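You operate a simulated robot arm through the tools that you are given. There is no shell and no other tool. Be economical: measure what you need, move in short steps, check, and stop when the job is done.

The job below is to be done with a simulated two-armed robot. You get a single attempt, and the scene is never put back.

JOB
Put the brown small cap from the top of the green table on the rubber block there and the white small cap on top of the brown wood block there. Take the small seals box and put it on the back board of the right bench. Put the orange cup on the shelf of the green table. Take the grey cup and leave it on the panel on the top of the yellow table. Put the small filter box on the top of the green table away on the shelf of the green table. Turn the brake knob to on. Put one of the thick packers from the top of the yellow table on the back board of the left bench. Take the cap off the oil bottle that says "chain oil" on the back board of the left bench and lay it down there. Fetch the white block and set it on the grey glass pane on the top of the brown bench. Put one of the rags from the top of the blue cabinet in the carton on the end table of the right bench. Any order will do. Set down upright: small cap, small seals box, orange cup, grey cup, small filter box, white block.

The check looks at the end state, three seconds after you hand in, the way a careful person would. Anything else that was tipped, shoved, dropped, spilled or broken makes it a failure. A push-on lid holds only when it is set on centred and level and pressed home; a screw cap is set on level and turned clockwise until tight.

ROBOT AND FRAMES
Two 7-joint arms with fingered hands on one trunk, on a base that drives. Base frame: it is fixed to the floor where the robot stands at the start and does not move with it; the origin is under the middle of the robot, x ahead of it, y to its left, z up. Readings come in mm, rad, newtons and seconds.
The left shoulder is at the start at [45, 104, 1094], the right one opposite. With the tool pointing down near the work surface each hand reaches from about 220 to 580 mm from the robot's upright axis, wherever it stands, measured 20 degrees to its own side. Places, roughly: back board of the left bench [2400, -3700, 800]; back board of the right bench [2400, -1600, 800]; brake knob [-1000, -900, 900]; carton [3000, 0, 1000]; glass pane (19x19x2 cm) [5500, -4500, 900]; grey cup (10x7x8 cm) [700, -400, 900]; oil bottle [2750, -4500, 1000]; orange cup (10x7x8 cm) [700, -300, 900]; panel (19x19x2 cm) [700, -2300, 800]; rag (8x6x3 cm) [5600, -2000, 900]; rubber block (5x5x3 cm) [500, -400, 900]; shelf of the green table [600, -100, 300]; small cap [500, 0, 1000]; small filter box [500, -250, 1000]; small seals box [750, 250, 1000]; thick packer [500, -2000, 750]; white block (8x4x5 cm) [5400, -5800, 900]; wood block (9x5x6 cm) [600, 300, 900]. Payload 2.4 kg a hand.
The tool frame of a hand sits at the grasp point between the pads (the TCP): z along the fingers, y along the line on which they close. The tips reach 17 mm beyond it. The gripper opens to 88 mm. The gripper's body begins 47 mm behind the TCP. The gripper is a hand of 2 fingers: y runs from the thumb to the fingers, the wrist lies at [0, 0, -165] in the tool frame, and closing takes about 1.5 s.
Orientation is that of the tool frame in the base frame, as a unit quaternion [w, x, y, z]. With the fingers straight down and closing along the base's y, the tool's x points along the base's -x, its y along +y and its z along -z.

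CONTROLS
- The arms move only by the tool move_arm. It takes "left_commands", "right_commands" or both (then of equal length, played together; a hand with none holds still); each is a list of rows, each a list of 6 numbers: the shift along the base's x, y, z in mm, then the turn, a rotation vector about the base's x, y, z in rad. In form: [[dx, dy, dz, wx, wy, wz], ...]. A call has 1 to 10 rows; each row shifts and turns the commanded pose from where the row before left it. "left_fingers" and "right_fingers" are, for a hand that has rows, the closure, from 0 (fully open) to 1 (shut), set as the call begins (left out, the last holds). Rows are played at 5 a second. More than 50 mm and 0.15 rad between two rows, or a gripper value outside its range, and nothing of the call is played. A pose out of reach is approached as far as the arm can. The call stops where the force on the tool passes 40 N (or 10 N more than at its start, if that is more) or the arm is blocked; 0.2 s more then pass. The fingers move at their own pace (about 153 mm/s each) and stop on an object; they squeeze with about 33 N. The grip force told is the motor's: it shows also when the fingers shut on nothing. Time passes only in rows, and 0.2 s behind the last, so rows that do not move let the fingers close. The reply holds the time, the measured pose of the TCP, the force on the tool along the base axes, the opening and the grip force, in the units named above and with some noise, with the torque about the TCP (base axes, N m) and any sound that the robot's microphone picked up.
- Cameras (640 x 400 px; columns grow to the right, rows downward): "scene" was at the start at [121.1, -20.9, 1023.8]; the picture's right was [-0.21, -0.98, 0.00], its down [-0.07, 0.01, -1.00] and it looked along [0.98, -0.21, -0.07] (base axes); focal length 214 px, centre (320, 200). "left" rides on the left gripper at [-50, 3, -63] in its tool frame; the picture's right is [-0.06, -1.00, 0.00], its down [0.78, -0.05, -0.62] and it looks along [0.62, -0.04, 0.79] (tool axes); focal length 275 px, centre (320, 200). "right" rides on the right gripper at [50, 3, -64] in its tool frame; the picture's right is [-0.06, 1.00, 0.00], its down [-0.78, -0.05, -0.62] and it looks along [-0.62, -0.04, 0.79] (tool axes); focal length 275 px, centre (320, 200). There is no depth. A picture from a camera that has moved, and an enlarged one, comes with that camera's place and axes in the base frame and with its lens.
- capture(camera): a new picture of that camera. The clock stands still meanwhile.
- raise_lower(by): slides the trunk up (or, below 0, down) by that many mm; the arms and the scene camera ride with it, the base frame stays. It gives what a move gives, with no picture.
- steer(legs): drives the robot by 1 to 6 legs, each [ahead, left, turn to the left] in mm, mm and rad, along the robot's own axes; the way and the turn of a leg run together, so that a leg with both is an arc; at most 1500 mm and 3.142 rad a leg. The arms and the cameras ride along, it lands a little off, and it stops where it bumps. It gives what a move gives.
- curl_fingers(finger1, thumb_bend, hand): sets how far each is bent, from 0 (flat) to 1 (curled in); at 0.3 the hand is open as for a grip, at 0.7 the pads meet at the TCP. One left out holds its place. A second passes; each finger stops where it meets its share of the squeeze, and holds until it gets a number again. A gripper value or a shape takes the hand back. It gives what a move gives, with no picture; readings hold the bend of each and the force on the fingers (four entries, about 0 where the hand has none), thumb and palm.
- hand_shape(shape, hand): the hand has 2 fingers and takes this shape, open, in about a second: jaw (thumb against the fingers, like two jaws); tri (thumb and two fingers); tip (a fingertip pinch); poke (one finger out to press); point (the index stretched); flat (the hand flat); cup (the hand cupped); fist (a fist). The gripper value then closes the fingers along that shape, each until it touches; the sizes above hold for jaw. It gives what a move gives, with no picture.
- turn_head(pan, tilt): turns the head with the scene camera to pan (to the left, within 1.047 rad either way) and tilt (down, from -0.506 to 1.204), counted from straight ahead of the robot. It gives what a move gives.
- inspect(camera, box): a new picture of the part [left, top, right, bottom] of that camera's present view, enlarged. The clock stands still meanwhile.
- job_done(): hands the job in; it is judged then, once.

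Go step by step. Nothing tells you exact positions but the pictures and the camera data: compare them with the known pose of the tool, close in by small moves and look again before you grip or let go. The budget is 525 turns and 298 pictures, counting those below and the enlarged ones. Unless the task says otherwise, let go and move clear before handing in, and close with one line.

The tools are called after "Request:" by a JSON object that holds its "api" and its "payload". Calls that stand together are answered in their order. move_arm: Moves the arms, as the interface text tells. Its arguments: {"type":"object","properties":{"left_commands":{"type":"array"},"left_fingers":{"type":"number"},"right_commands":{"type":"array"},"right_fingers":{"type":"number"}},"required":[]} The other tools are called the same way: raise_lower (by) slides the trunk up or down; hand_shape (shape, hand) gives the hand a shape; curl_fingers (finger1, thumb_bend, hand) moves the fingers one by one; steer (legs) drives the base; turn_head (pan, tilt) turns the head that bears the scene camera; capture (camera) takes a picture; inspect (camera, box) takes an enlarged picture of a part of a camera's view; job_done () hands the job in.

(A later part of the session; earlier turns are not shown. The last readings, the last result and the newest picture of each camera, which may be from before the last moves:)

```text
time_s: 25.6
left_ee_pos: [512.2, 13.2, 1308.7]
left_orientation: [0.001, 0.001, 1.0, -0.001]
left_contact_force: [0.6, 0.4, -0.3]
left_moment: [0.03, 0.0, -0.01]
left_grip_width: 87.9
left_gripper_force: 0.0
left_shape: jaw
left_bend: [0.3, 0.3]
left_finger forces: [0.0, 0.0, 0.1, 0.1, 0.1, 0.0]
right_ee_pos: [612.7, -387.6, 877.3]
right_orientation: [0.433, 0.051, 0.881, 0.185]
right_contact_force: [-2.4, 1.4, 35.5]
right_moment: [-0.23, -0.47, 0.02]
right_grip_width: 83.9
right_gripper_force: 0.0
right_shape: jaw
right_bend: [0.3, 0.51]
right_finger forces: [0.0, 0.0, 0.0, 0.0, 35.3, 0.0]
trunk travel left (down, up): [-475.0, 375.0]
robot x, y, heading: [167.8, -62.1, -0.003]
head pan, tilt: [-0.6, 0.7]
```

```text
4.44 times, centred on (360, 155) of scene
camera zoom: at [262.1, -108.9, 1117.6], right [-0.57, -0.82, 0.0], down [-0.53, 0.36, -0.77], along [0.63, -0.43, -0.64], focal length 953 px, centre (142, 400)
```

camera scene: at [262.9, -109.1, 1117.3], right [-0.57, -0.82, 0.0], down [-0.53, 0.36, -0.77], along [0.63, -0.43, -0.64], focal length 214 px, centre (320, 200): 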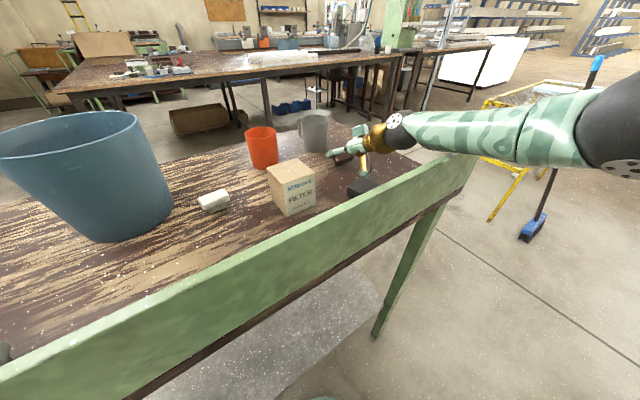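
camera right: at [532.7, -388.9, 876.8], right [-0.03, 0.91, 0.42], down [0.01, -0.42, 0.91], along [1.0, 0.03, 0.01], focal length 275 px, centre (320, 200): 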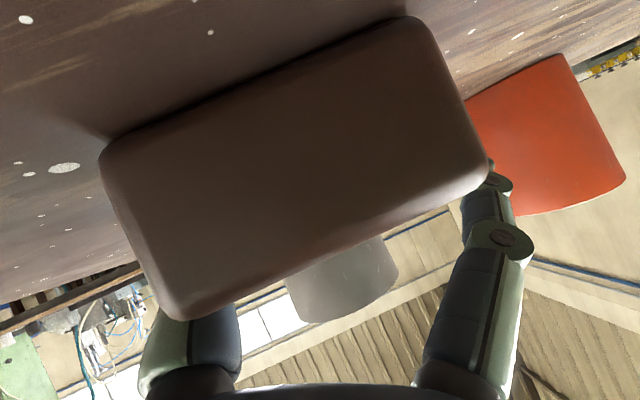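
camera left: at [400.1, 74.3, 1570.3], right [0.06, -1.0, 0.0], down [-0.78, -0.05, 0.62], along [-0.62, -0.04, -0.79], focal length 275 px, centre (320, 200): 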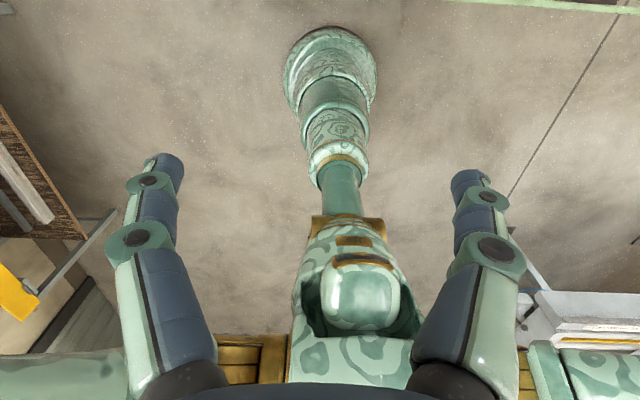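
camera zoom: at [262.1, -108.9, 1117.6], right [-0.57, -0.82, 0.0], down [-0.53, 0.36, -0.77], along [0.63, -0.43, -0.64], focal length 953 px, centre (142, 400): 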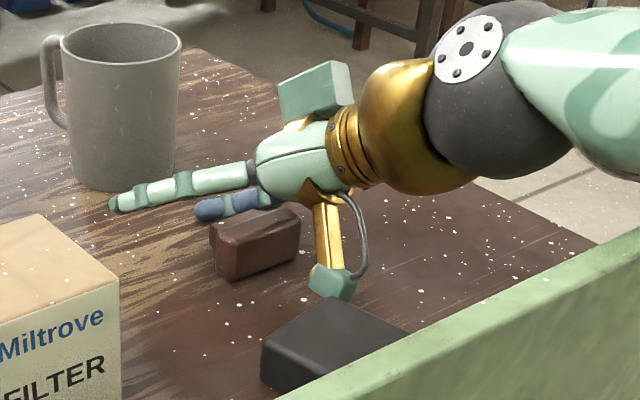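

The cap tipped onto its side (top face toward me). I lift away and re-plan: raise the trunk for a steeper forearm and look at the cap from above.

Request:
{"api": "move_arm", "payload": {"right_commands": [[0, 0, 20, 0, 0, 0], [0, 0, 40, 0, 0, 0], [0, 0, 40, 0, 0, 0], [0, 0, 40, 0.1, 0.1, 0], [0, 0, 40, 0.0, 0.13, 0.05], [0, 0, 0, 0, 0.13, 0.05], [0, 0, 0, 0, 0.13, 0.05]]}}

Request:
{"api": "raise_lower", "payload": {"by": 200}}

Request:
{"api": "capture", "payload": {"camera": "scene"}}

Request:
{"api": "capture", "payload": {"camera": "right"}}

```text
time_s: 27.2
left_ee_pos: [515.7, 12.2, 1308.5]
left_orientation: [0.0, 0.001, 1.0, 0.0]
left_contact_force: [-0.3, -0.4, 0.1]
left_moment: [0.02, 0.0, 0.0]
left_grip_width: 87.9
left_gripper_force: 0.1
left_shape: jaw
left_bend: [0.3, 0.3]
left_finger forces: [0.0, 0.1, 0.0, 0.1, 0.0, 0.0]
right_ee_pos: [610.8, -387.3, 1052.5]
right_orientation: [0.178, 0.057, 0.954, 0.236]
right_contact_force: [0.5, 0.3, -0.1]
right_moment: [-0.03, -0.01, -0.03]
right_grip_width: 87.8
right_gripper_force: 0.1
right_shape: jaw
right_bend: [0.3, 0.3]
right_finger forces: [0.0, 0.1, 0.0, 0.1, 0.1, 0.0]
trunk travel left (down, up): [-475.0, 375.0]
robot x, y, heading: [163.0, -62.4, 0.0]
head pan, tilt: [-0.6, 0.7]
```

```text
time_s: 29.4
left_ee_pos: [516.1, 11.7, 1507.8]
left_orientation: [0.001, -0.001, 1.0, -0.001]
left_contact_force: [0.3, 0.7, -0.8]
left_moment: [-0.01, 0.02, 0.0]
left_grip_width: 87.8
left_gripper_force: 0.0
left_shape: jaw
left_bend: [0.3, 0.3]
left_finger forces: [0.1, 0.0, 0.0, 0.1, 0.0, 0.0]
right_ee_pos: [610.1, -387.7, 1252.0]
right_orientation: [0.18, 0.057, 0.953, 0.235]
right_contact_force: [0.0, 0.3, 0.8]
right_moment: [-0.02, -0.02, 0.01]
right_grip_width: 87.9
right_gripper_force: 0.0
right_shape: jaw
right_bend: [0.3, 0.3]
right_finger forces: [0.1, 0.0, 0.0, 0.0, 0.0, 0.0]
trunk travel left (down, up): [-675.0, 175.0]
robot x, y, heading: [165.5, -62.7, -0.001]
head pan, tilt: [-0.6, 0.7]
```

```text
266 pictures are left
camera scene: at [262.2, -110.2, 1317.9], right [-0.57, -0.82, 0.0], down [-0.53, 0.36, -0.76], along [0.63, -0.43, -0.64], focal length 214 px, centre (320, 200)
```

scene: 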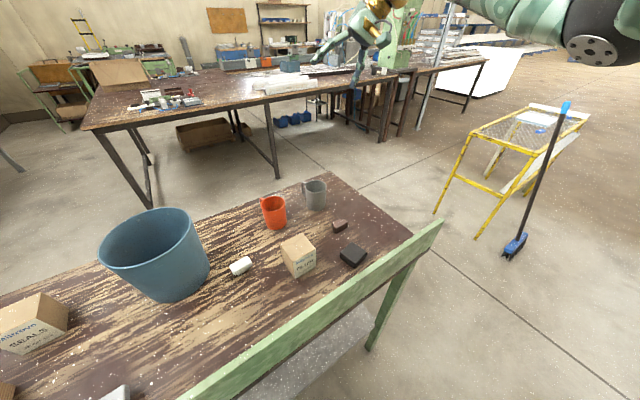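

```text
265 pictures are left
camera right: at [541.8, -401.1, 1289.1], right [0.08, 0.87, 0.49], down [0.5, -0.46, 0.74], along [0.86, 0.18, -0.47], focal length 275 px, centre (320, 200)
```

right: 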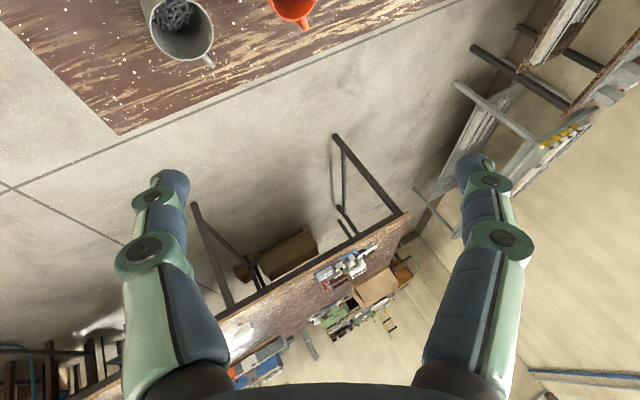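

I straighten the right tool to vertical and zoom on the cap.

Request:
{"api": "move_arm", "payload": {"right_commands": [[-8, 0, -20, -0.096, 0.073, 0.023], [-8, 0, -20, -0.096, 0.073, 0.023], [-8, 0, -20, -0.096, 0.073, 0.023], [-8, 0, -30, -0.096, 0.073, 0.023], [-8, 0, -30, -0.096, 0.073, 0.023], [0, 0, -40, 0, 0, 0], [0, 0, -40, 0, 0, 0]]}}

Request:
{"api": "capture", "payload": {"camera": "right"}}

Request:
{"api": "inspect", "payload": {"camera": "scene", "box": [270, 170, 390, 270]}}

```text
time_s: 31.0
left_ee_pos: [515.4, 12.3, 1508.6]
left_orientation: [0.0, 0.001, 1.0, 0.0]
left_contact_force: [-0.3, -0.3, -0.2]
left_moment: [-0.02, 0.03, 0.0]
left_grip_width: 87.9
left_gripper_force: 0.0
left_shape: jaw
left_bend: [0.3, 0.3]
left_finger forces: [0.0, 0.0, 0.0, 0.0, 0.0, 0.0]
right_ee_pos: [571.6, -386.1, 1050.6]
right_orientation: [0.0, -0.002, 1.0, -0.002]
right_contact_force: [-0.6, 0.5, -0.6]
right_moment: [0.0, 0.0, -0.01]
right_grip_width: 87.7
right_gripper_force: 0.0
right_shape: jaw
right_bend: [0.3, 0.3]
right_finger forces: [0.1, 0.0, 0.0, 0.0, 0.0, 0.0]
trunk travel left (down, up): [-675.0, 175.0]
robot x, y, heading: [167.6, -60.1, 0.003]
head pan, tilt: [-0.6, 0.7]
```

```text
264 pictures are left
camera right: at [522.3, -381.9, 1113.7], right [0.06, 1.0, 0.0], down [0.78, -0.05, 0.62], along [0.62, -0.04, -0.79], focal length 275 px, centre (320, 200)
```

right: 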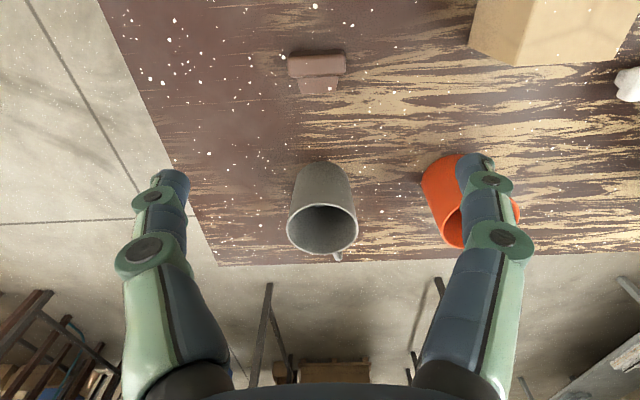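

```text
4.00 times, centred on (330, 220) of scene
camera zoom: at [262.4, -109.9, 1318.0], right [-0.57, -0.82, 0.0], down [-0.53, 0.36, -0.76], along [0.63, -0.43, -0.64], focal length 858 px, centre (280, 120)
```

zoom: 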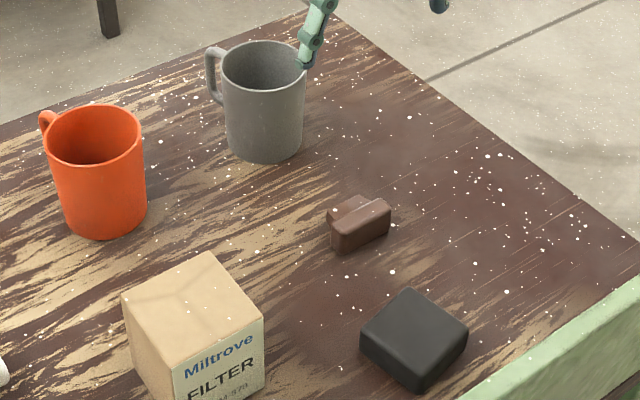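

The cap lies with its stem away from me, block centre ≈(576,-388). I'll grip its ends with the tool tilted 45° forward, so I can later rotate 90° to bring it upright.

Request:
{"api": "move_arm", "payload": {"right_commands": [[-4, 0, 10, 0, -0.13, 0], [-4, 0, 10, 0, -0.13, 0], [-4, 0, 10, 0, -0.13, 0], [-4, 0, 10, 0, -0.13, 0], [-4, 0, 10, 0, -0.13, 0], [-4, 0, 10, 0, -0.13, 0.03]], "right_fingers": 0.2}}

Request:
{"api": "raise_lower", "payload": {"by": -150}}

Request:
{"api": "capture", "payload": {"camera": "right"}}

```text
time_s: 32.4
left_ee_pos: [515.2, 11.2, 1508.9]
left_orientation: [0.0, 0.001, 1.0, -0.001]
left_contact_force: [-0.4, -0.7, -0.1]
left_moment: [0.0, 0.01, 0.01]
left_grip_width: 87.7
left_gripper_force: 0.0
left_shape: jaw
left_bend: [0.3, 0.3]
left_finger forces: [0.0, 0.0, 0.0, 0.0, 0.1, 0.0]
right_ee_pos: [546.1, -388.5, 1111.7]
right_orientation: [0.382, -0.015, 0.924, 0.005]
right_contact_force: [-0.3, -0.2, -1.5]
right_moment: [-0.01, -0.04, -0.01]
right_grip_width: 70.6
right_gripper_force: 0.0
right_shape: jaw
right_bend: [0.59, 0.55]
right_finger forces: [0.1, 0.0, 0.0, 0.0, 0.0, 0.0]
trunk travel left (down, up): [-675.0, 175.0]
robot x, y, heading: [166.7, -61.8, 0.001]
head pan, tilt: [-0.6, 0.7]
```

```text
time_s: 34.1
left_ee_pos: [517.4, 10.5, 1358.6]
left_orientation: [0.0, 0.0, 1.0, 0.0]
left_contact_force: [-1.0, -0.1, 0.3]
left_moment: [0.02, 0.01, 0.02]
left_grip_width: 88.0
left_gripper_force: 0.1
left_shape: jaw
left_bend: [0.3, 0.3]
left_finger forces: [0.0, 0.0, 0.0, 0.0, 0.1, 0.0]
right_ee_pos: [546.7, -388.1, 962.1]
right_orientation: [0.381, -0.014, 0.924, 0.004]
right_contact_force: [-0.1, -0.7, 0.7]
right_moment: [-0.01, 0.02, 0.0]
right_grip_width: 70.4
right_gripper_force: 0.0
right_shape: jaw
right_bend: [0.59, 0.55]
right_finger forces: [0.0, 0.0, 0.0, 0.0, 0.0, 0.0]
trunk travel left (down, up): [-525.0, 325.0]
robot x, y, heading: [165.4, -63.8, -0.003]
head pan, tilt: [-0.6, 0.7]
```

```text
262 pictures are left
camera right: at [467.2, -385.4, 971.4], right [0.02, 1.0, 0.04], down [0.12, -0.04, 0.99], along [0.99, -0.01, -0.12], focal length 275 px, centre (320, 200)
```

right: 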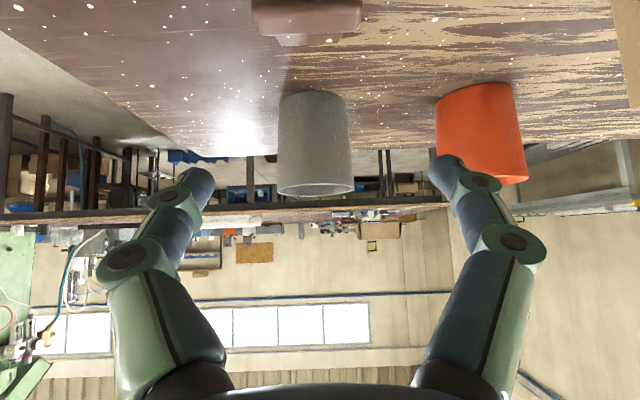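

Moving down onto the lying cap's ends.

Request:
{"api": "move_arm", "payload": {"right_commands": [[16, -1, -40, 0, 0, 0], [14, -1, -34, 0, 0, 0], [2, 0, -14, 0, 0, 0]]}}

Request:
{"api": "capture", "payload": {"camera": "right"}}

Request:
{"api": "inspect", "payload": {"camera": "scene", "box": [300, 110, 420, 200]}}

```text
time_s: 35.0
left_ee_pos: [515.0, 11.6, 1358.9]
left_orientation: [0.0, 0.001, 1.0, -0.001]
left_contact_force: [-0.1, 0.1, -0.6]
left_moment: [-0.01, 0.0, -0.02]
left_grip_width: 88.0
left_gripper_force: 0.0
left_shape: jaw
left_bend: [0.3, 0.3]
left_finger forces: [0.1, 0.0, 0.0, 0.0, 0.0, 0.1]
right_ee_pos: [578.6, -390.7, 875.1]
right_orientation: [0.383, -0.015, 0.924, 0.003]
right_contact_force: [-0.7, -2.5, 7.8]
right_moment: [0.31, 0.14, 0.22]
right_grip_width: 69.4
right_gripper_force: 0.0
right_shape: jaw
right_bend: [0.61, 0.55]
right_finger forces: [6.3, 0.1, 0.0, 0.0, 0.0, 0.1]
trunk travel left (down, up): [-525.0, 325.0]
robot x, y, heading: [164.2, -59.5, -0.003]
head pan, tilt: [-0.6, 0.7]
```

```text
261 pictures are left
camera right: at [499.0, -389.3, 883.1], right [0.02, 1.0, 0.04], down [0.12, -0.04, 0.99], along [0.99, -0.01, -0.12], focal length 275 px, centre (320, 200)
```

right: 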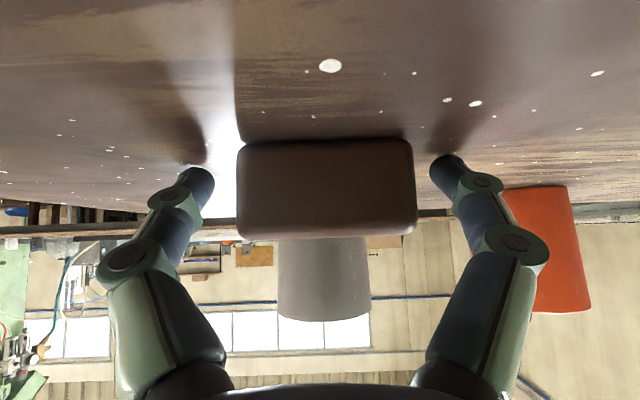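

```text
4.44 times, centred on (360, 155) of scene
camera zoom: at [262.8, -110.2, 1167.8], right [-0.57, -0.82, 0.0], down [-0.53, 0.36, -0.77], along [0.63, -0.43, -0.64], focal length 953 px, centre (142, 400)
```

zoom: 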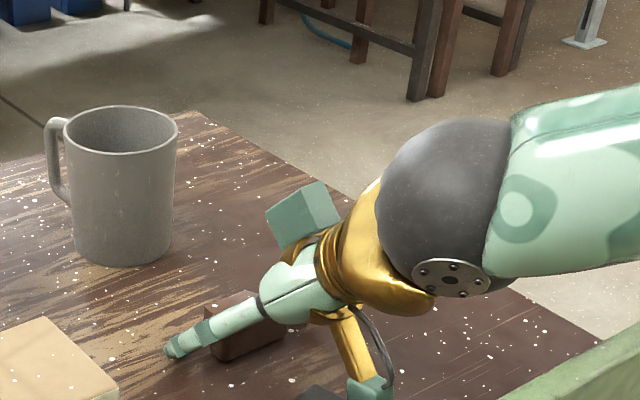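

Fingertip grazes the table (surface ≈856). I shift 5 mm forward, 2 mm up, and close.

Request:
{"api": "move_arm", "payload": {"right_commands": [[5, 2, 2, 0, 0, 0], [0, 0, 0, 0, 0, 0]]}}

Request:
{"api": "move_arm", "payload": {"right_commands": [[0, 0, 0, 0, 0, 0], [0, 0, 0, 0, 0, 0], [0, 0, 0, 0, 0, 0], [0, 0, 0, 0, 0, 0]], "right_fingers": 0.7}}

Request:
{"api": "capture", "payload": {"camera": "right"}}

```text
time_s: 35.5
left_ee_pos: [515.4, 12.1, 1358.0]
left_orientation: [-0.001, 0.001, 1.0, 0.0]
left_contact_force: [0.3, -1.4, 0.3]
left_moment: [0.02, -0.01, -0.03]
left_grip_width: 87.8
left_gripper_force: 0.1
left_shape: jaw
left_bend: [0.3, 0.3]
left_finger forces: [0.0, 0.1, 0.1, 0.0, 0.0, 0.0]
right_ee_pos: [583.3, -388.8, 875.8]
right_orientation: [0.382, -0.014, 0.924, 0.003]
right_contact_force: [0.2, -0.1, 0.2]
right_moment: [0.01, 0.0, -0.02]
right_grip_width: 70.0
right_gripper_force: 0.1
right_shape: jaw
right_bend: [0.59, 0.55]
right_finger forces: [0.0, 0.1, 0.0, 0.0, 0.1, 0.0]
trunk travel left (down, up): [-525.0, 325.0]
robot x, y, heading: [166.9, -57.5, -0.001]
head pan, tilt: [-0.6, 0.7]
```

```text
time_s: 36.5
left_ee_pos: [515.6, 11.7, 1359.2]
left_orientation: [0.0, 0.001, 1.0, 0.001]
left_contact_force: [-0.2, 0.6, 0.0]
left_moment: [0.02, 0.0, -0.01]
left_grip_width: 87.9
left_gripper_force: 0.1
left_shape: jaw
left_bend: [0.3, 0.3]
left_finger forces: [0.0, 0.0, 0.0, 0.0, 0.0, 0.0]
right_ee_pos: [582.3, -389.0, 875.1]
right_orientation: [0.381, -0.015, 0.924, 0.004]
right_contact_force: [-0.3, -0.6, 0.6]
right_moment: [-0.01, 0.01, 0.01]
right_grip_width: 27.8
right_gripper_force: 0.0
right_shape: jaw
right_bend: [0.73, 0.7]
right_finger forces: [0.3, 0.0, 0.1, 0.1, 0.4, 0.1]
trunk travel left (down, up): [-525.0, 325.0]
robot x, y, heading: [165.8, -60.2, -0.005]
head pan, tilt: [-0.6, 0.7]
```

```text
259 pictures are left
camera right: at [503.5, -386.5, 884.7], right [0.02, 1.0, 0.04], down [0.12, -0.04, 0.99], along [0.99, -0.01, -0.12], focal length 275 px, centre (320, 200)
```

right: 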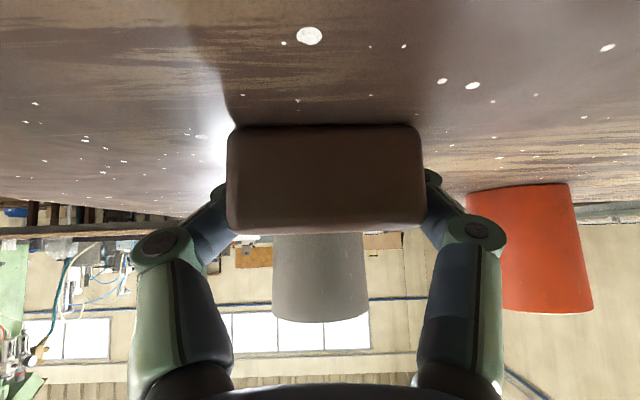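

The fingertips seem to have gone behind the block. I check from the scene camera, before squeezing.

Request:
{"api": "inspect", "payload": {"camera": "scene", "box": [315, 150, 395, 200]}}

Request:
{"api": "inspect", "payload": {"camera": "right", "box": [200, 100, 460, 280]}}

```text
8.00 times, centred on (355, 175) of scene
camera zoom: at [263.3, -110.1, 1167.6], right [-0.57, -0.82, 0.0], down [-0.53, 0.36, -0.76], along [0.63, -0.43, -0.64], focal length 1716 px, centre (40, 400)
```

zoom: 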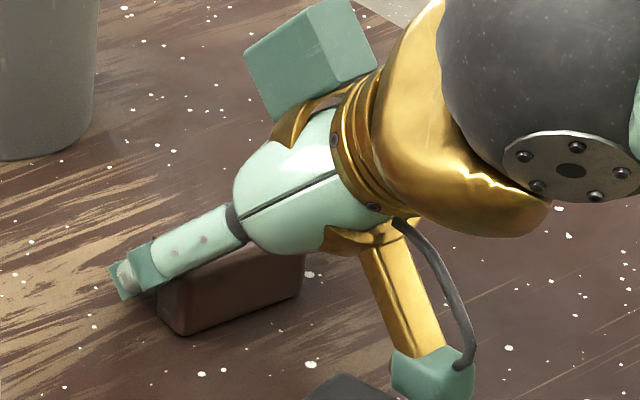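

```text
2.22 times, centred on (330, 190) of right
camera zoom: at [503.5, -386.5, 884.7], right [0.02, 1.0, 0.04], down [0.12, -0.04, 0.99], along [0.99, -0.01, -0.12], focal length 612 px, centre (298, 222)
```

zoom: 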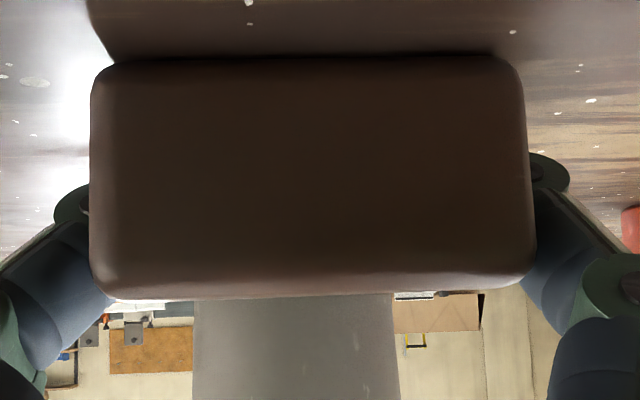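

The block is about 10 mm nearer than assumed (front face x≈570). I reopen, shift back 11 mm and close.

Request:
{"api": "move_arm", "payload": {"right_commands": [[0, 0, 0, 0, 0, 0], [0, 0, 0, 0, 0, 0], [-11, 0, 1, 0, 0, 0], [0, 0, 0, 0, 0, 0]], "right_fingers": 0.2}}

Request:
{"api": "move_arm", "payload": {"right_commands": [[0, 0, 0, 0, 0, 0], [0, 0, 0, 0, 0, 0], [0, 0, 0, 0, 0, 0], [0, 0, 0, 0, 0, 0]], "right_fingers": 1}}

Request:
{"api": "capture", "payload": {"camera": "right"}}

```text
time_s: 37.5
left_ee_pos: [516.8, 11.5, 1358.6]
left_orientation: [0.0, 0.001, 1.0, 0.0]
left_contact_force: [-0.1, 0.1, 0.0]
left_moment: [0.04, -0.04, 0.01]
left_grip_width: 87.9
left_gripper_force: 0.0
left_shape: jaw
left_bend: [0.3, 0.3]
left_finger forces: [0.1, 0.1, 0.0, 0.1, 0.0, 0.0]
right_ee_pos: [572.2, -387.9, 875.9]
right_orientation: [0.381, -0.013, 0.925, 0.003]
right_contact_force: [-0.2, 0.5, 0.1]
right_moment: [-0.01, 0.02, 0.01]
right_grip_width: 70.5
right_gripper_force: 0.1
right_shape: jaw
right_bend: [0.59, 0.55]
right_finger forces: [0.1, 0.1, 0.1, 0.0, 0.1, 0.0]
trunk travel left (down, up): [-525.0, 325.0]
robot x, y, heading: [159.7, -62.4, 0.001]
head pan, tilt: [-0.6, 0.7]
```

```text
time_s: 38.5
left_ee_pos: [516.2, 11.9, 1357.8]
left_orientation: [0.0, 0.0, 1.0, 0.0]
left_contact_force: [-0.1, 1.0, -0.1]
left_moment: [-0.02, 0.03, 0.01]
left_grip_width: 87.9
left_gripper_force: 0.1
left_shape: jaw
left_bend: [0.3, 0.3]
left_finger forces: [0.0, 0.0, 0.0, 0.0, 0.0, 0.0]
right_ee_pos: [572.0, -388.6, 876.0]
right_orientation: [0.381, -0.014, 0.925, 0.004]
right_contact_force: [1.0, 0.4, 0.8]
right_moment: [-0.01, 0.0, 0.01]
right_grip_width: 27.0
right_gripper_force: 33.3
right_shape: jaw
right_bend: [0.76, 0.73]
right_finger forces: [26.3, 0.0, 0.0, 0.1, 26.5, 0.1]
trunk travel left (down, up): [-525.0, 325.0]
robot x, y, heading: [165.5, -60.5, -0.003]
head pan, tilt: [-0.6, 0.7]
```

```text
256 pictures are left
camera right: at [492.9, -386.0, 886.4], right [0.02, 1.0, 0.04], down [0.12, -0.04, 0.99], along [0.99, -0.01, -0.12], focal length 275 px, centre (320, 200)
```

right: 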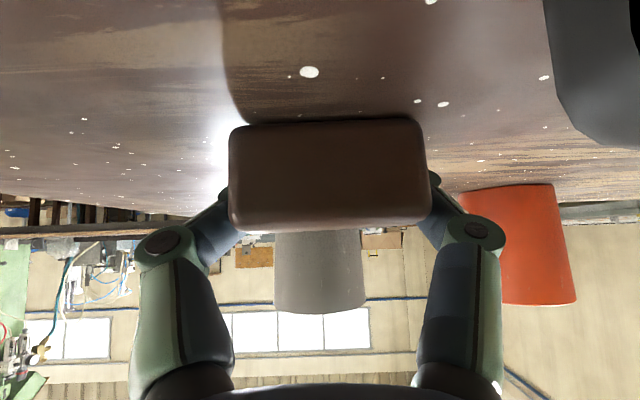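

The gripper now holds the stem firmly (27 mm). I lift and look at how the cap sits.

Request:
{"api": "move_arm", "payload": {"right_commands": [[0, 0, 30, 0, 0, 0], [0, 0, 40, 0, 0, 0], [0, 0, 40, 0, 0, 0], [0, 0, 40, 0, 0, 0]]}}

Request:
{"api": "capture", "payload": {"camera": "right"}}

```text
time_s: 39.5
left_ee_pos: [515.7, 12.3, 1358.3]
left_orientation: [0.001, 0.001, 1.0, 0.0]
left_contact_force: [0.0, 0.7, 0.2]
left_moment: [0.01, 0.01, 0.01]
left_grip_width: 87.9
left_gripper_force: 0.0
left_shape: jaw
left_bend: [0.3, 0.3]
left_finger forces: [0.0, 0.0, 0.0, 0.1, 0.0, 0.0]
right_ee_pos: [572.2, -387.4, 1027.8]
right_orientation: [0.381, -0.014, 0.924, 0.004]
right_contact_force: [-0.1, 0.4, 0.1]
right_moment: [0.02, 0.0, 0.0]
right_grip_width: 26.8
right_gripper_force: 33.3
right_shape: jaw
right_bend: [0.76, 0.73]
right_finger forces: [26.0, 0.0, 0.1, 0.0, 26.5, 0.0]
trunk travel left (down, up): [-525.0, 325.0]
robot x, y, heading: [167.0, -60.2, -0.002]
head pan, tilt: [-0.6, 0.7]
```

```text
255 pictures are left
camera right: at [493.1, -385.3, 1037.5], right [0.01, 1.0, 0.04], down [0.12, -0.04, 0.99], along [0.99, -0.01, -0.12], focal length 275 px, centre (320, 200)
```

right: 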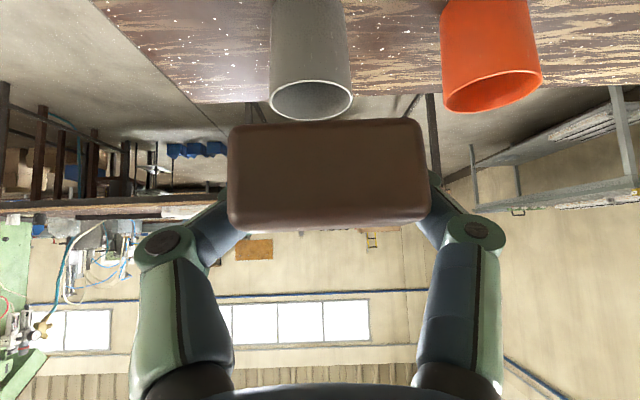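

Held square by its stem. Now rotate the hand so the cap's top faces up, in two parts.

Request:
{"api": "move_arm", "payload": {"right_commands": [[3, 0, 5, 0.0806, 0.0806, -0.0806], [3, 0, 5, 0.0806, 0.0806, -0.0806], [3, 0, 5, 0.0806, 0.0806, -0.0806], [3, 0, 5, 0.0806, 0.0806, -0.0806], [3, 0, 5, 0.0806, 0.0806, -0.0806], [3, 0, 5, 0.0806, 0.0806, -0.0806], [3, 0, 5, 0.0806, 0.0806, -0.0806], [3, 0, 5, 0.0806, 0.0806, -0.0806]]}}

Request:
{"api": "move_arm", "payload": {"right_commands": [[0, 0, 0, 0.0806, 0.0806, -0.0806], [0, 0, 0, 0.0806, 0.0806, -0.0806], [0, 0, 0, 0.0806, 0.0806, -0.0806], [0, 0, 0, 0.0806, 0.0806, -0.0806], [0, 0, 0, 0.0806, 0.0806, -0.0806], [0, 0, 0, 0.0806, 0.0806, -0.0806], [0, 0, 0, 0.0806, 0.0806, -0.0806]]}}

Request:
{"api": "capture", "payload": {"camera": "right"}}

Request:
{"api": "capture", "payload": {"camera": "scene"}}

```text
time_s: 41.4
left_ee_pos: [516.3, 12.2, 1357.6]
left_orientation: [0.001, 0.001, 1.0, 0.0]
left_contact_force: [0.2, 0.2, -0.2]
left_moment: [-0.02, -0.01, -0.01]
left_grip_width: 87.7
left_gripper_force: 0.0
left_shape: jaw
left_bend: [0.3, 0.3]
left_finger forces: [0.0, 0.0, 0.0, 0.0, 0.0, 0.0]
right_ee_pos: [597.6, -388.4, 1067.0]
right_orientation: [0.044, 0.389, 0.904, 0.174]
right_contact_force: [-1.4, -0.4, 0.1]
right_moment: [0.01, 0.0, 0.02]
right_grip_width: 26.8
right_gripper_force: 33.4
right_shape: jaw
right_bend: [0.76, 0.73]
right_finger forces: [25.8, 0.0, 0.1, 0.0, 26.1, 0.0]
trunk travel left (down, up): [-525.0, 325.0]
robot x, y, heading: [167.4, -64.2, -0.001]
head pan, tilt: [-0.6, 0.7]
```

```text
time_s: 43.0
left_ee_pos: [516.8, 12.3, 1358.6]
left_orientation: [0.0, 0.001, 1.0, 0.001]
left_contact_force: [-0.6, 0.3, -0.1]
left_moment: [0.02, 0.0, -0.01]
left_grip_width: 87.9
left_gripper_force: 0.1
left_shape: jaw
left_bend: [0.3, 0.3]
left_finger forces: [0.0, 0.0, 0.0, 0.0, 0.0, 0.0]
right_ee_pos: [596.4, -387.1, 1067.7]
right_orientation: [-0.264, 0.648, 0.657, 0.281]
right_contact_force: [-0.1, -0.2, -0.2]
right_moment: [0.0, -0.01, -0.02]
right_grip_width: 26.9
right_gripper_force: 33.3
right_shape: jaw
right_bend: [0.76, 0.73]
right_finger forces: [25.8, 0.0, 0.0, 0.0, 25.9, 0.0]
trunk travel left (down, up): [-525.0, 325.0]
robot x, y, heading: [167.3, -61.3, -0.002]
head pan, tilt: [-0.6, 0.7]
```

```text
254 pictures are left
camera right: at [598.6, -395.9, 1146.8], right [1.0, -0.04, -0.02], down [-0.04, -0.99, -0.12], along [-0.01, 0.12, -0.99], focal length 275 px, centre (320, 200)
```

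right: 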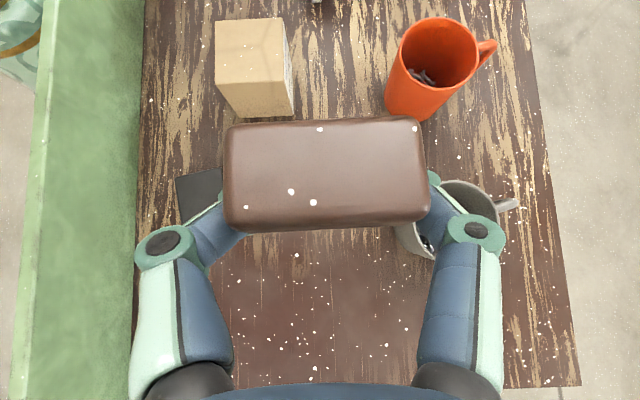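

```text
253 pictures are left
camera scene: at [263.4, -110.1, 1167.6], right [-0.57, -0.82, 0.0], down [-0.53, 0.36, -0.76], along [0.63, -0.43, -0.64], focal length 214 px, centre (320, 200)
```

scene: 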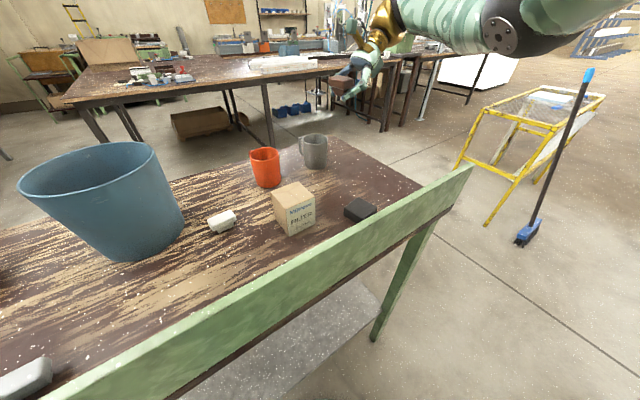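

The cap is upright now. I carry it above the rubber block (top centre ≈(479,-357), z≈884).

Request:
{"api": "move_arm", "payload": {"right_commands": [[-40, 9, -20, 0, 0, 0], [-40, 9, -30, 0, 0, 0], [-40, 8, -40, 0, 0, 0]]}}

Request:
{"api": "inspect", "payload": {"camera": "scene", "box": [290, 120, 450, 240]}}

Request:
{"api": "capture", "payload": {"camera": "right"}}

```text
refused: row 2 steps farther than a row can; nothing moved
```

```text
3.33 times, centred on (370, 180) of scene
camera zoom: at [263.4, -110.1, 1167.6], right [-0.57, -0.82, 0.0], down [-0.53, 0.36, -0.76], along [0.63, -0.43, -0.64], focal length 715 px, centre (153, 267)
```

zoom: 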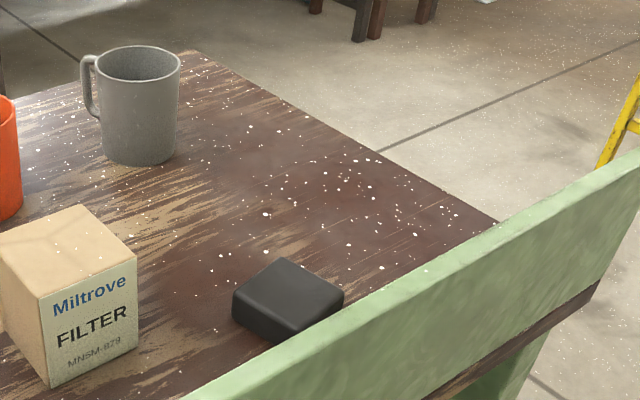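

```text
251 pictures are left
camera right: at [598.6, -395.9, 1146.8], right [1.0, -0.04, -0.02], down [-0.04, -0.99, -0.12], along [-0.01, 0.12, -0.99], focal length 275 px, centre (320, 200)
```

right: 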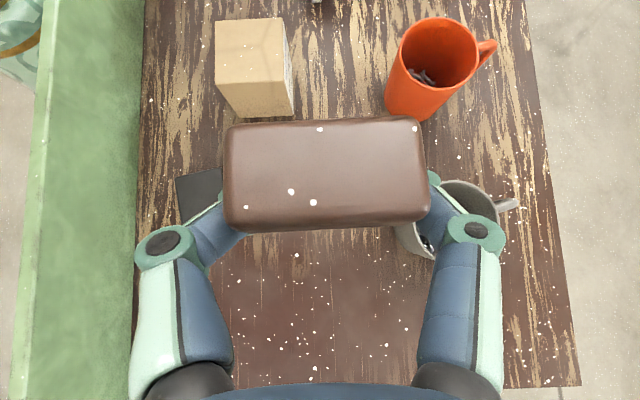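

Retrying with shorter rows.

Request:
{"api": "move_arm", "payload": {"right_commands": [[-30, 7, -22, 0, 0, 0], [-30, 7, -25, 0, 0, 0], [-30, 7, -30, 0, 0, 0], [-31, 7, -30, 0, 0, 0]]}}

Request:
{"api": "inspect", "payload": {"camera": "scene", "box": [290, 120, 450, 240]}}

Request:
{"api": "capture", "payload": {"camera": "right"}}

```text
time_s: 44.0
left_ee_pos: [515.7, 11.7, 1358.5]
left_orientation: [0.001, 0.001, 1.0, 0.0]
left_contact_force: [-0.4, 0.3, 0.3]
left_moment: [0.01, 0.0, 0.02]
left_grip_width: 87.8
left_gripper_force: 0.1
left_shape: jaw
left_bend: [0.3, 0.3]
left_finger forces: [0.0, 0.1, 0.1, 0.0, 0.0, 0.0]
right_ee_pos: [476.5, -359.7, 958.8]
right_orientation: [-0.263, 0.647, 0.658, 0.28]
right_contact_force: [-0.5, -0.4, -0.4]
right_moment: [0.0, 0.0, 0.0]
right_grip_width: 26.5
right_gripper_force: 33.4
right_shape: jaw
right_bend: [0.76, 0.73]
right_finger forces: [25.7, 0.0, 0.1, 0.0, 25.9, 0.0]
trunk travel left (down, up): [-525.0, 325.0]
robot x, y, heading: [167.6, -57.1, 0.001]
head pan, tilt: [-0.6, 0.7]
```

```text
3.33 times, centred on (370, 180) of scene
camera zoom: at [263.0, -110.2, 1167.6], right [-0.57, -0.82, 0.0], down [-0.53, 0.36, -0.76], along [0.63, -0.43, -0.64], focal length 715 px, centre (153, 267)
```

zoom: 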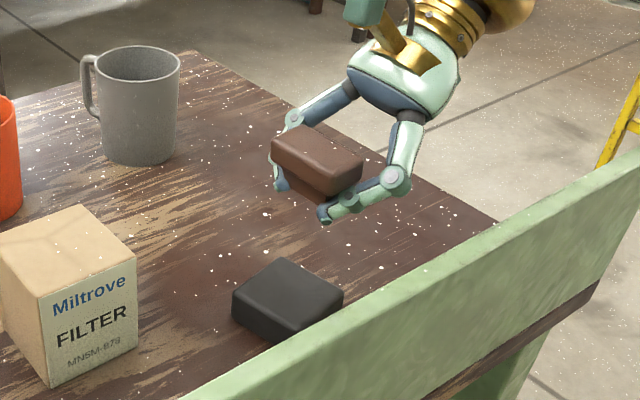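

```text
249 pictures are left
camera right: at [477.5, -368.5, 1039.2], right [1.0, -0.04, -0.02], down [-0.04, -0.99, -0.12], along [-0.01, 0.12, -0.99], focal length 275 px, centre (320, 200)
```

right: 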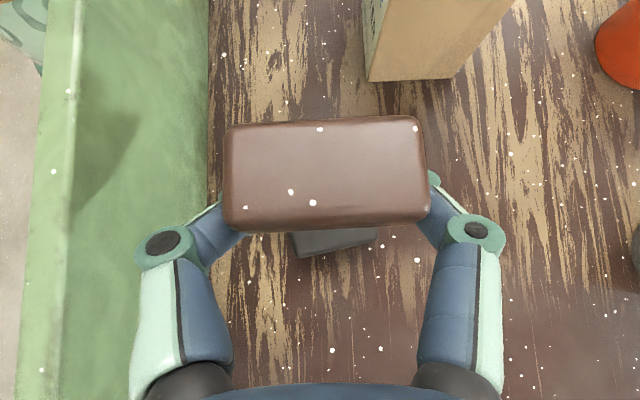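

Alignment looks good (block centre ≈(480,-353)). Descend to just above the block.

Request:
{"api": "move_arm", "payload": {"right_commands": [[0, 2, -24, 0, 0, 0], [0, 0, -20, 0, 0, 0]]}}

Request:
{"api": "inspect", "payload": {"camera": "scene", "box": [310, 150, 410, 220]}}

```text
time_s: 44.5
left_ee_pos: [515.3, 12.0, 1358.3]
left_orientation: [0.0, 0.001, 1.0, 0.0]
left_contact_force: [0.6, -0.3, -0.4]
left_moment: [-0.01, 0.0, 0.01]
left_grip_width: 88.0
left_gripper_force: 0.2
left_shape: jaw
left_bend: [0.3, 0.3]
left_finger forces: [0.0, 0.0, 0.0, 0.0, 0.1, 0.0]
right_ee_pos: [474.9, -357.5, 917.0]
right_orientation: [-0.264, 0.647, 0.659, 0.28]
right_contact_force: [-0.6, -0.7, 0.3]
right_moment: [0.01, -0.01, 0.0]
right_grip_width: 26.8
right_gripper_force: 32.9
right_shape: jaw
right_bend: [0.76, 0.73]
right_finger forces: [25.7, 0.0, 0.0, 0.0, 25.7, 0.1]
trunk travel left (down, up): [-525.0, 325.0]
robot x, y, heading: [168.9, -58.3, 0.003]
head pan, tilt: [-0.6, 0.7]
```

```text
5.71 times, centred on (360, 185) of scene
camera zoom: at [263.3, -110.1, 1167.6], right [-0.57, -0.82, 0.0], down [-0.53, 0.36, -0.76], along [0.63, -0.43, -0.64], focal length 1226 px, centre (91, 286)
```

zoom: 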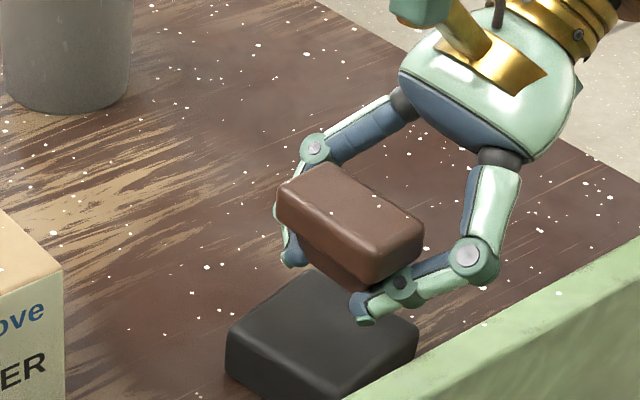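

Request:
{"api": "move_arm", "payload": {"right_commands": [[1, 0, -6, 0, 0, 0], [0, 0, 0, 0, 0, 0]]}}

Request:
{"api": "move_arm", "payload": {"right_commands": [[0, 0, -4, 0, 0, 0], [0, 0, 0, 0, 0, 0]]}}

Request:
{"api": "inspect", "payload": {"camera": "scene", "box": [310, 150, 410, 220]}}

```text
time_s: 45.1
left_ee_pos: [516.1, 10.8, 1358.6]
left_orientation: [0.0, 0.001, 1.0, 0.0]
left_contact_force: [0.0, -0.3, 0.0]
left_moment: [0.04, 0.0, -0.02]
left_grip_width: 87.9
left_gripper_force: 0.1
left_shape: jaw
left_bend: [0.3, 0.3]
left_finger forces: [0.0, 0.1, 0.0, 0.1, 0.0, 0.0]
right_ee_pos: [475.6, -358.0, 911.5]
right_orientation: [-0.264, 0.648, 0.657, 0.28]
right_contact_force: [-0.4, -1.0, -0.9]
right_moment: [0.01, 0.02, -0.03]
right_grip_width: 26.7
right_gripper_force: 32.8
right_shape: jaw
right_bend: [0.76, 0.73]
right_finger forces: [25.7, 0.0, 0.0, 0.1, 25.7, 0.1]
trunk travel left (down, up): [-525.0, 325.0]
robot x, y, heading: [162.4, -61.3, -0.002]
head pan, tilt: [-0.6, 0.7]
```

```text
time_s: 45.8
left_ee_pos: [515.4, 11.8, 1358.6]
left_orientation: [0.0, 0.001, 1.0, -0.001]
left_contact_force: [-0.2, 0.8, 0.2]
left_moment: [0.05, 0.0, 0.01]
left_grip_width: 88.0
left_gripper_force: 0.0
left_shape: jaw
left_bend: [0.3, 0.3]
left_finger forces: [0.0, 0.0, 0.0, 0.0, 0.0, 0.0]
right_ee_pos: [477.2, -358.9, 906.1]
right_orientation: [-0.262, 0.648, 0.657, 0.281]
right_contact_force: [-0.6, -0.2, -0.3]
right_moment: [-0.01, 0.0, 0.0]
right_grip_width: 26.9
right_gripper_force: 32.8
right_shape: jaw
right_bend: [0.76, 0.73]
right_finger forces: [25.7, 0.1, 0.0, 0.1, 25.8, 0.1]
trunk travel left (down, up): [-525.0, 325.0]
robot x, y, heading: [164.3, -61.4, -0.002]
head pan, tilt: [-0.6, 0.7]
```

```text
5.71 times, centred on (360, 185) of scene
camera zoom: at [263.3, -110.1, 1167.6], right [-0.57, -0.82, 0.0], down [-0.53, 0.36, -0.76], along [0.63, -0.43, -0.64], focal length 1226 px, centre (91, 286)
```

zoom: 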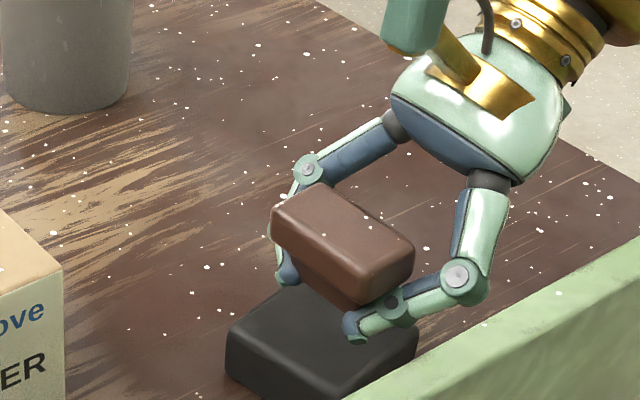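

Request:
{"api": "capture", "payload": {"camera": "right"}}

Request:
{"api": "inspect", "payload": {"camera": "scene", "box": [335, 165, 385, 205]}}

```text
246 pictures are left
camera right: at [478.1, -366.3, 986.4], right [1.0, -0.04, -0.02], down [-0.04, -0.99, -0.12], along [-0.01, 0.12, -0.99], focal length 275 px, centre (320, 200)
```

right: 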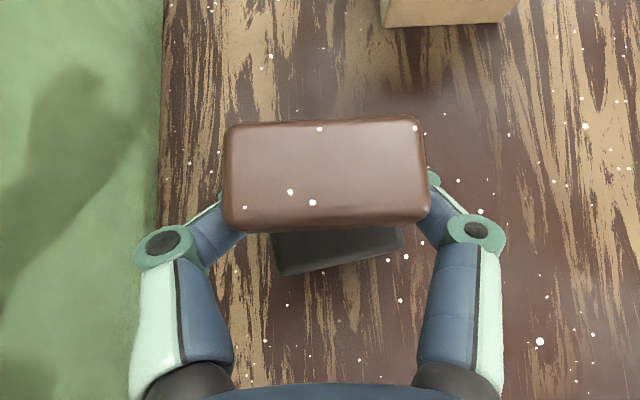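

```text
10.00 times, centred on (360, 185) of scene
camera zoom: at [263.3, -110.1, 1167.6], right [-0.57, -0.82, 0.0], down [-0.53, 0.36, -0.76], along [0.63, -0.43, -0.64], focal length 2145 px, centre (-80, 350)
```

zoom: 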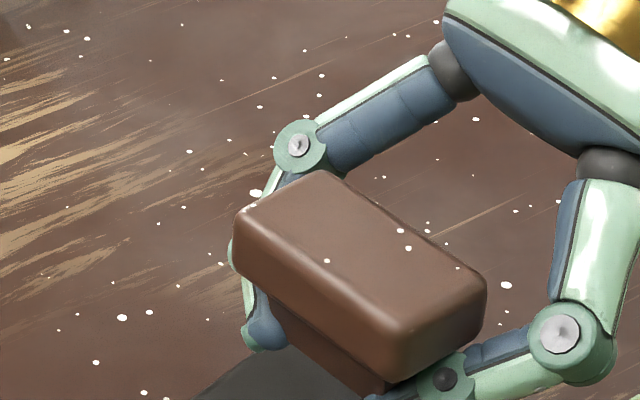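

Alignment holds by the hand camera; the gap is just larger than I thought. Descend in small steps.

Request:
{"api": "move_arm", "payload": {"right_commands": [[-1, 1, -5, 0, 0, 0], [0, 0, 0, 0, 0, 0]]}}

Request:
{"api": "move_arm", "payload": {"right_commands": [[0, 0, -4, 0, 0, 0], [0, 0, 0, 0, 0, 0]]}}

Request:
{"api": "inspect", "payload": {"camera": "scene", "box": [310, 150, 410, 220]}}

```text
time_s: 46.4
left_ee_pos: [516.3, 12.9, 1359.6]
left_orientation: [0.0, 0.001, 1.0, 0.0]
left_contact_force: [1.0, 0.4, 0.9]
left_moment: [-0.03, -0.05, 0.0]
left_grip_width: 87.9
left_gripper_force: 0.0
left_shape: jaw
left_bend: [0.3, 0.3]
left_finger forces: [0.0, 0.0, 0.0, 0.0, 0.1, 0.0]
right_ee_pos: [475.1, -356.2, 901.8]
right_orientation: [-0.263, 0.648, 0.658, 0.281]
right_contact_force: [0.3, -0.9, 0.8]
right_moment: [0.04, 0.0, -0.03]
right_grip_width: 26.6
right_gripper_force: 32.6
right_shape: jaw
right_bend: [0.76, 0.73]
right_finger forces: [25.6, 0.1, 0.1, 0.0, 25.7, 0.1]
trunk travel left (down, up): [-525.0, 325.0]
robot x, y, heading: [167.3, -60.5, -0.0]
head pan, tilt: [-0.6, 0.7]
```

```text
time_s: 47.0
left_ee_pos: [516.0, 12.4, 1358.2]
left_orientation: [-0.001, 0.002, 1.0, 0.0]
left_contact_force: [0.2, -0.1, 0.8]
left_moment: [-0.02, 0.04, -0.02]
left_grip_width: 87.9
left_gripper_force: 0.1
left_shape: jaw
left_bend: [0.3, 0.3]
left_finger forces: [0.0, 0.1, 0.0, 0.1, 0.0, 0.1]
right_ee_pos: [475.7, -356.0, 898.4]
right_orientation: [-0.264, 0.647, 0.658, 0.281]
right_contact_force: [0.8, -0.1, 1.5]
right_moment: [0.04, -0.03, 0.04]
right_grip_width: 27.0
right_gripper_force: 33.2
right_shape: jaw
right_bend: [0.76, 0.73]
right_finger forces: [25.8, 0.0, 0.0, 0.1, 26.7, 0.1]
trunk travel left (down, up): [-525.0, 325.0]
robot x, y, heading: [166.6, -60.3, -0.002]
head pan, tilt: [-0.6, 0.7]
```

```text
5.71 times, centred on (360, 185) of scene
camera zoom: at [263.3, -110.1, 1167.6], right [-0.57, -0.82, 0.0], down [-0.53, 0.36, -0.76], along [0.63, -0.43, -0.64], focal length 1226 px, centre (91, 286)
```

zoom: 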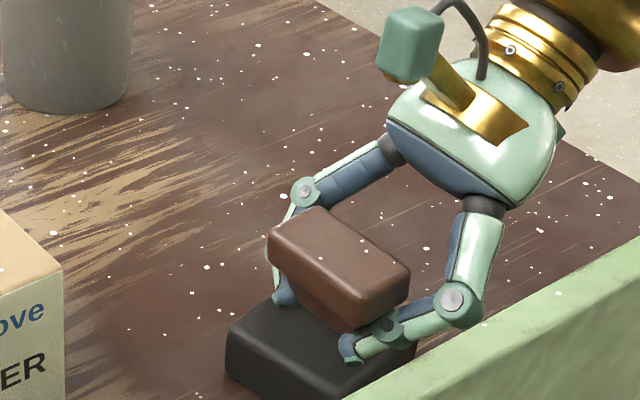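

Request:
{"api": "move_arm", "payload": {"right_commands": [[0, 0, -3, 0, 0, 0], [0, 0, 0, 0, 0, 0]]}}

Request:
{"api": "inspect", "payload": {"camera": "scene", "box": [310, 150, 410, 220]}}

```text
time_s: 47.5
left_ee_pos: [514.6, 13.3, 1359.0]
left_orientation: [0.0, 0.001, 1.0, -0.001]
left_contact_force: [0.5, -0.6, 0.0]
left_moment: [0.0, -0.02, 0.02]
left_grip_width: 87.9
left_gripper_force: 0.0
left_shape: jaw
left_bend: [0.3, 0.3]
left_finger forces: [0.0, 0.1, 0.0, 0.0, 0.1, 0.1]
right_ee_pos: [475.8, -356.6, 896.9]
right_orientation: [-0.262, 0.647, 0.658, 0.282]
right_contact_force: [-2.9, 2.9, 23.7]
right_moment: [0.21, 0.38, 0.0]
right_grip_width: 28.2
right_gripper_force: 32.8
right_shape: jaw
right_bend: [0.76, 0.74]
right_finger forces: [28.0, 0.0, 0.1, 0.0, 51.8, 0.0]
trunk travel left (down, up): [-525.0, 325.0]
robot x, y, heading: [165.7, -61.6, -0.002]
head pan, tilt: [-0.6, 0.7]
```

```text
5.71 times, centred on (360, 185) of scene
camera zoom: at [262.0, -108.8, 1168.0], right [-0.57, -0.82, 0.0], down [-0.53, 0.36, -0.77], along [0.63, -0.43, -0.64], focal length 1226 px, centre (91, 286)
```

zoom: 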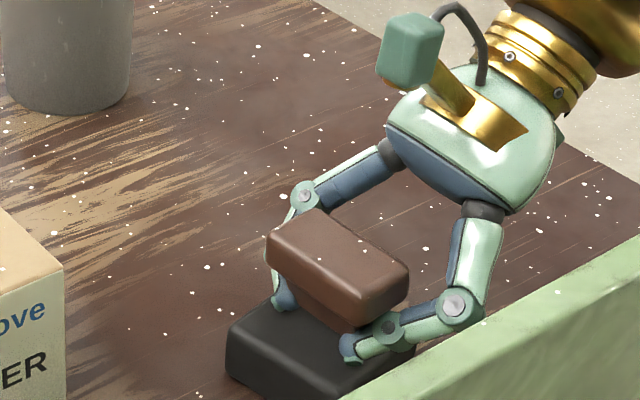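

By direct comparison of cap top and block top centres they agree within ~2 mm. I lift 2 mm to unload and open.

Request:
{"api": "move_arm", "payload": {"right_commands": [[0, 0, 2, 0, 0, 0], [0, 0, 0, 0, 0, 0]]}}

Request:
{"api": "move_arm", "payload": {"right_commands": [[0, 0, 0, 0, 0, 0], [0, 0, 0, 0, 0, 0], [0, 0, 0, 0, 0, 0]], "right_fingers": 0.3}}

Request:
{"api": "inspect", "payload": {"camera": "scene", "box": [310, 150, 410, 220]}}

```text
time_s: 48.1
left_ee_pos: [515.1, 13.2, 1359.4]
left_orientation: [-0.001, 0.001, 1.0, 0.0]
left_contact_force: [-0.5, -0.7, -0.1]
left_moment: [0.03, 0.01, -0.01]
left_grip_width: 87.8
left_gripper_force: 0.1
left_shape: jaw
left_bend: [0.3, 0.3]
left_finger forces: [0.0, 0.0, 0.1, 0.1, 0.1, 0.0]
right_ee_pos: [474.9, -354.0, 897.7]
right_orientation: [-0.263, 0.648, 0.658, 0.28]
right_contact_force: [-0.3, 1.8, 12.9]
right_moment: [0.1, 0.24, -0.03]
right_grip_width: 28.3
right_gripper_force: 33.0
right_shape: jaw
right_bend: [0.76, 0.74]
right_finger forces: [27.6, 0.0, 0.0, 0.1, 41.3, 0.0]
trunk travel left (down, up): [-525.0, 325.0]
robot x, y, heading: [167.6, -63.6, -0.005]
head pan, tilt: [-0.6, 0.7]
```

```text
time_s: 49.0
left_ee_pos: [517.0, 10.2, 1359.0]
left_orientation: [0.0, 0.001, 1.0, -0.001]
left_contact_force: [0.6, -0.4, -0.9]
left_moment: [-0.02, -0.01, 0.0]
left_grip_width: 87.7
left_gripper_force: 0.0
left_shape: jaw
left_bend: [0.3, 0.3]
left_finger forces: [0.0, 0.0, 0.0, 0.0, 0.0, 0.0]
right_ee_pos: [474.3, -356.5, 894.8]
right_orientation: [-0.265, 0.648, 0.657, 0.279]
right_contact_force: [0.0, 1.0, 0.1]
right_moment: [0.02, 0.02, 0.01]
right_grip_width: 61.4
right_gripper_force: 0.0
right_shape: jaw
right_bend: [0.67, 0.64]
right_finger forces: [0.0, 0.1, 0.0, 0.0, 0.0, 0.0]
trunk travel left (down, up): [-525.0, 325.0]
robot x, y, heading: [167.2, -62.5, -0.005]
head pan, tilt: [-0.6, 0.7]
```

```text
5.71 times, centred on (360, 185) of scene
camera zoom: at [263.7, -110.4, 1167.2], right [-0.57, -0.82, 0.0], down [-0.53, 0.36, -0.76], along [0.63, -0.43, -0.64], focal length 1226 px, centre (91, 286)
```

zoom: 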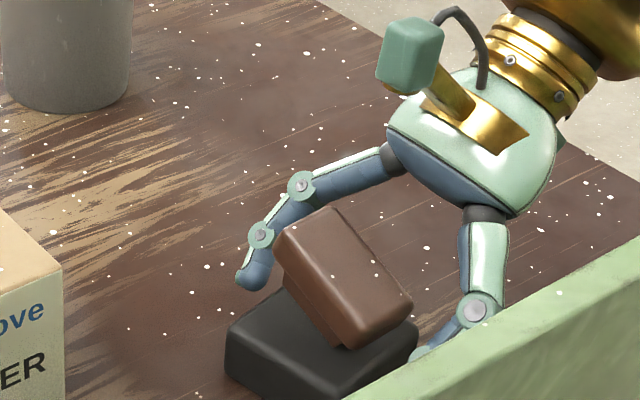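

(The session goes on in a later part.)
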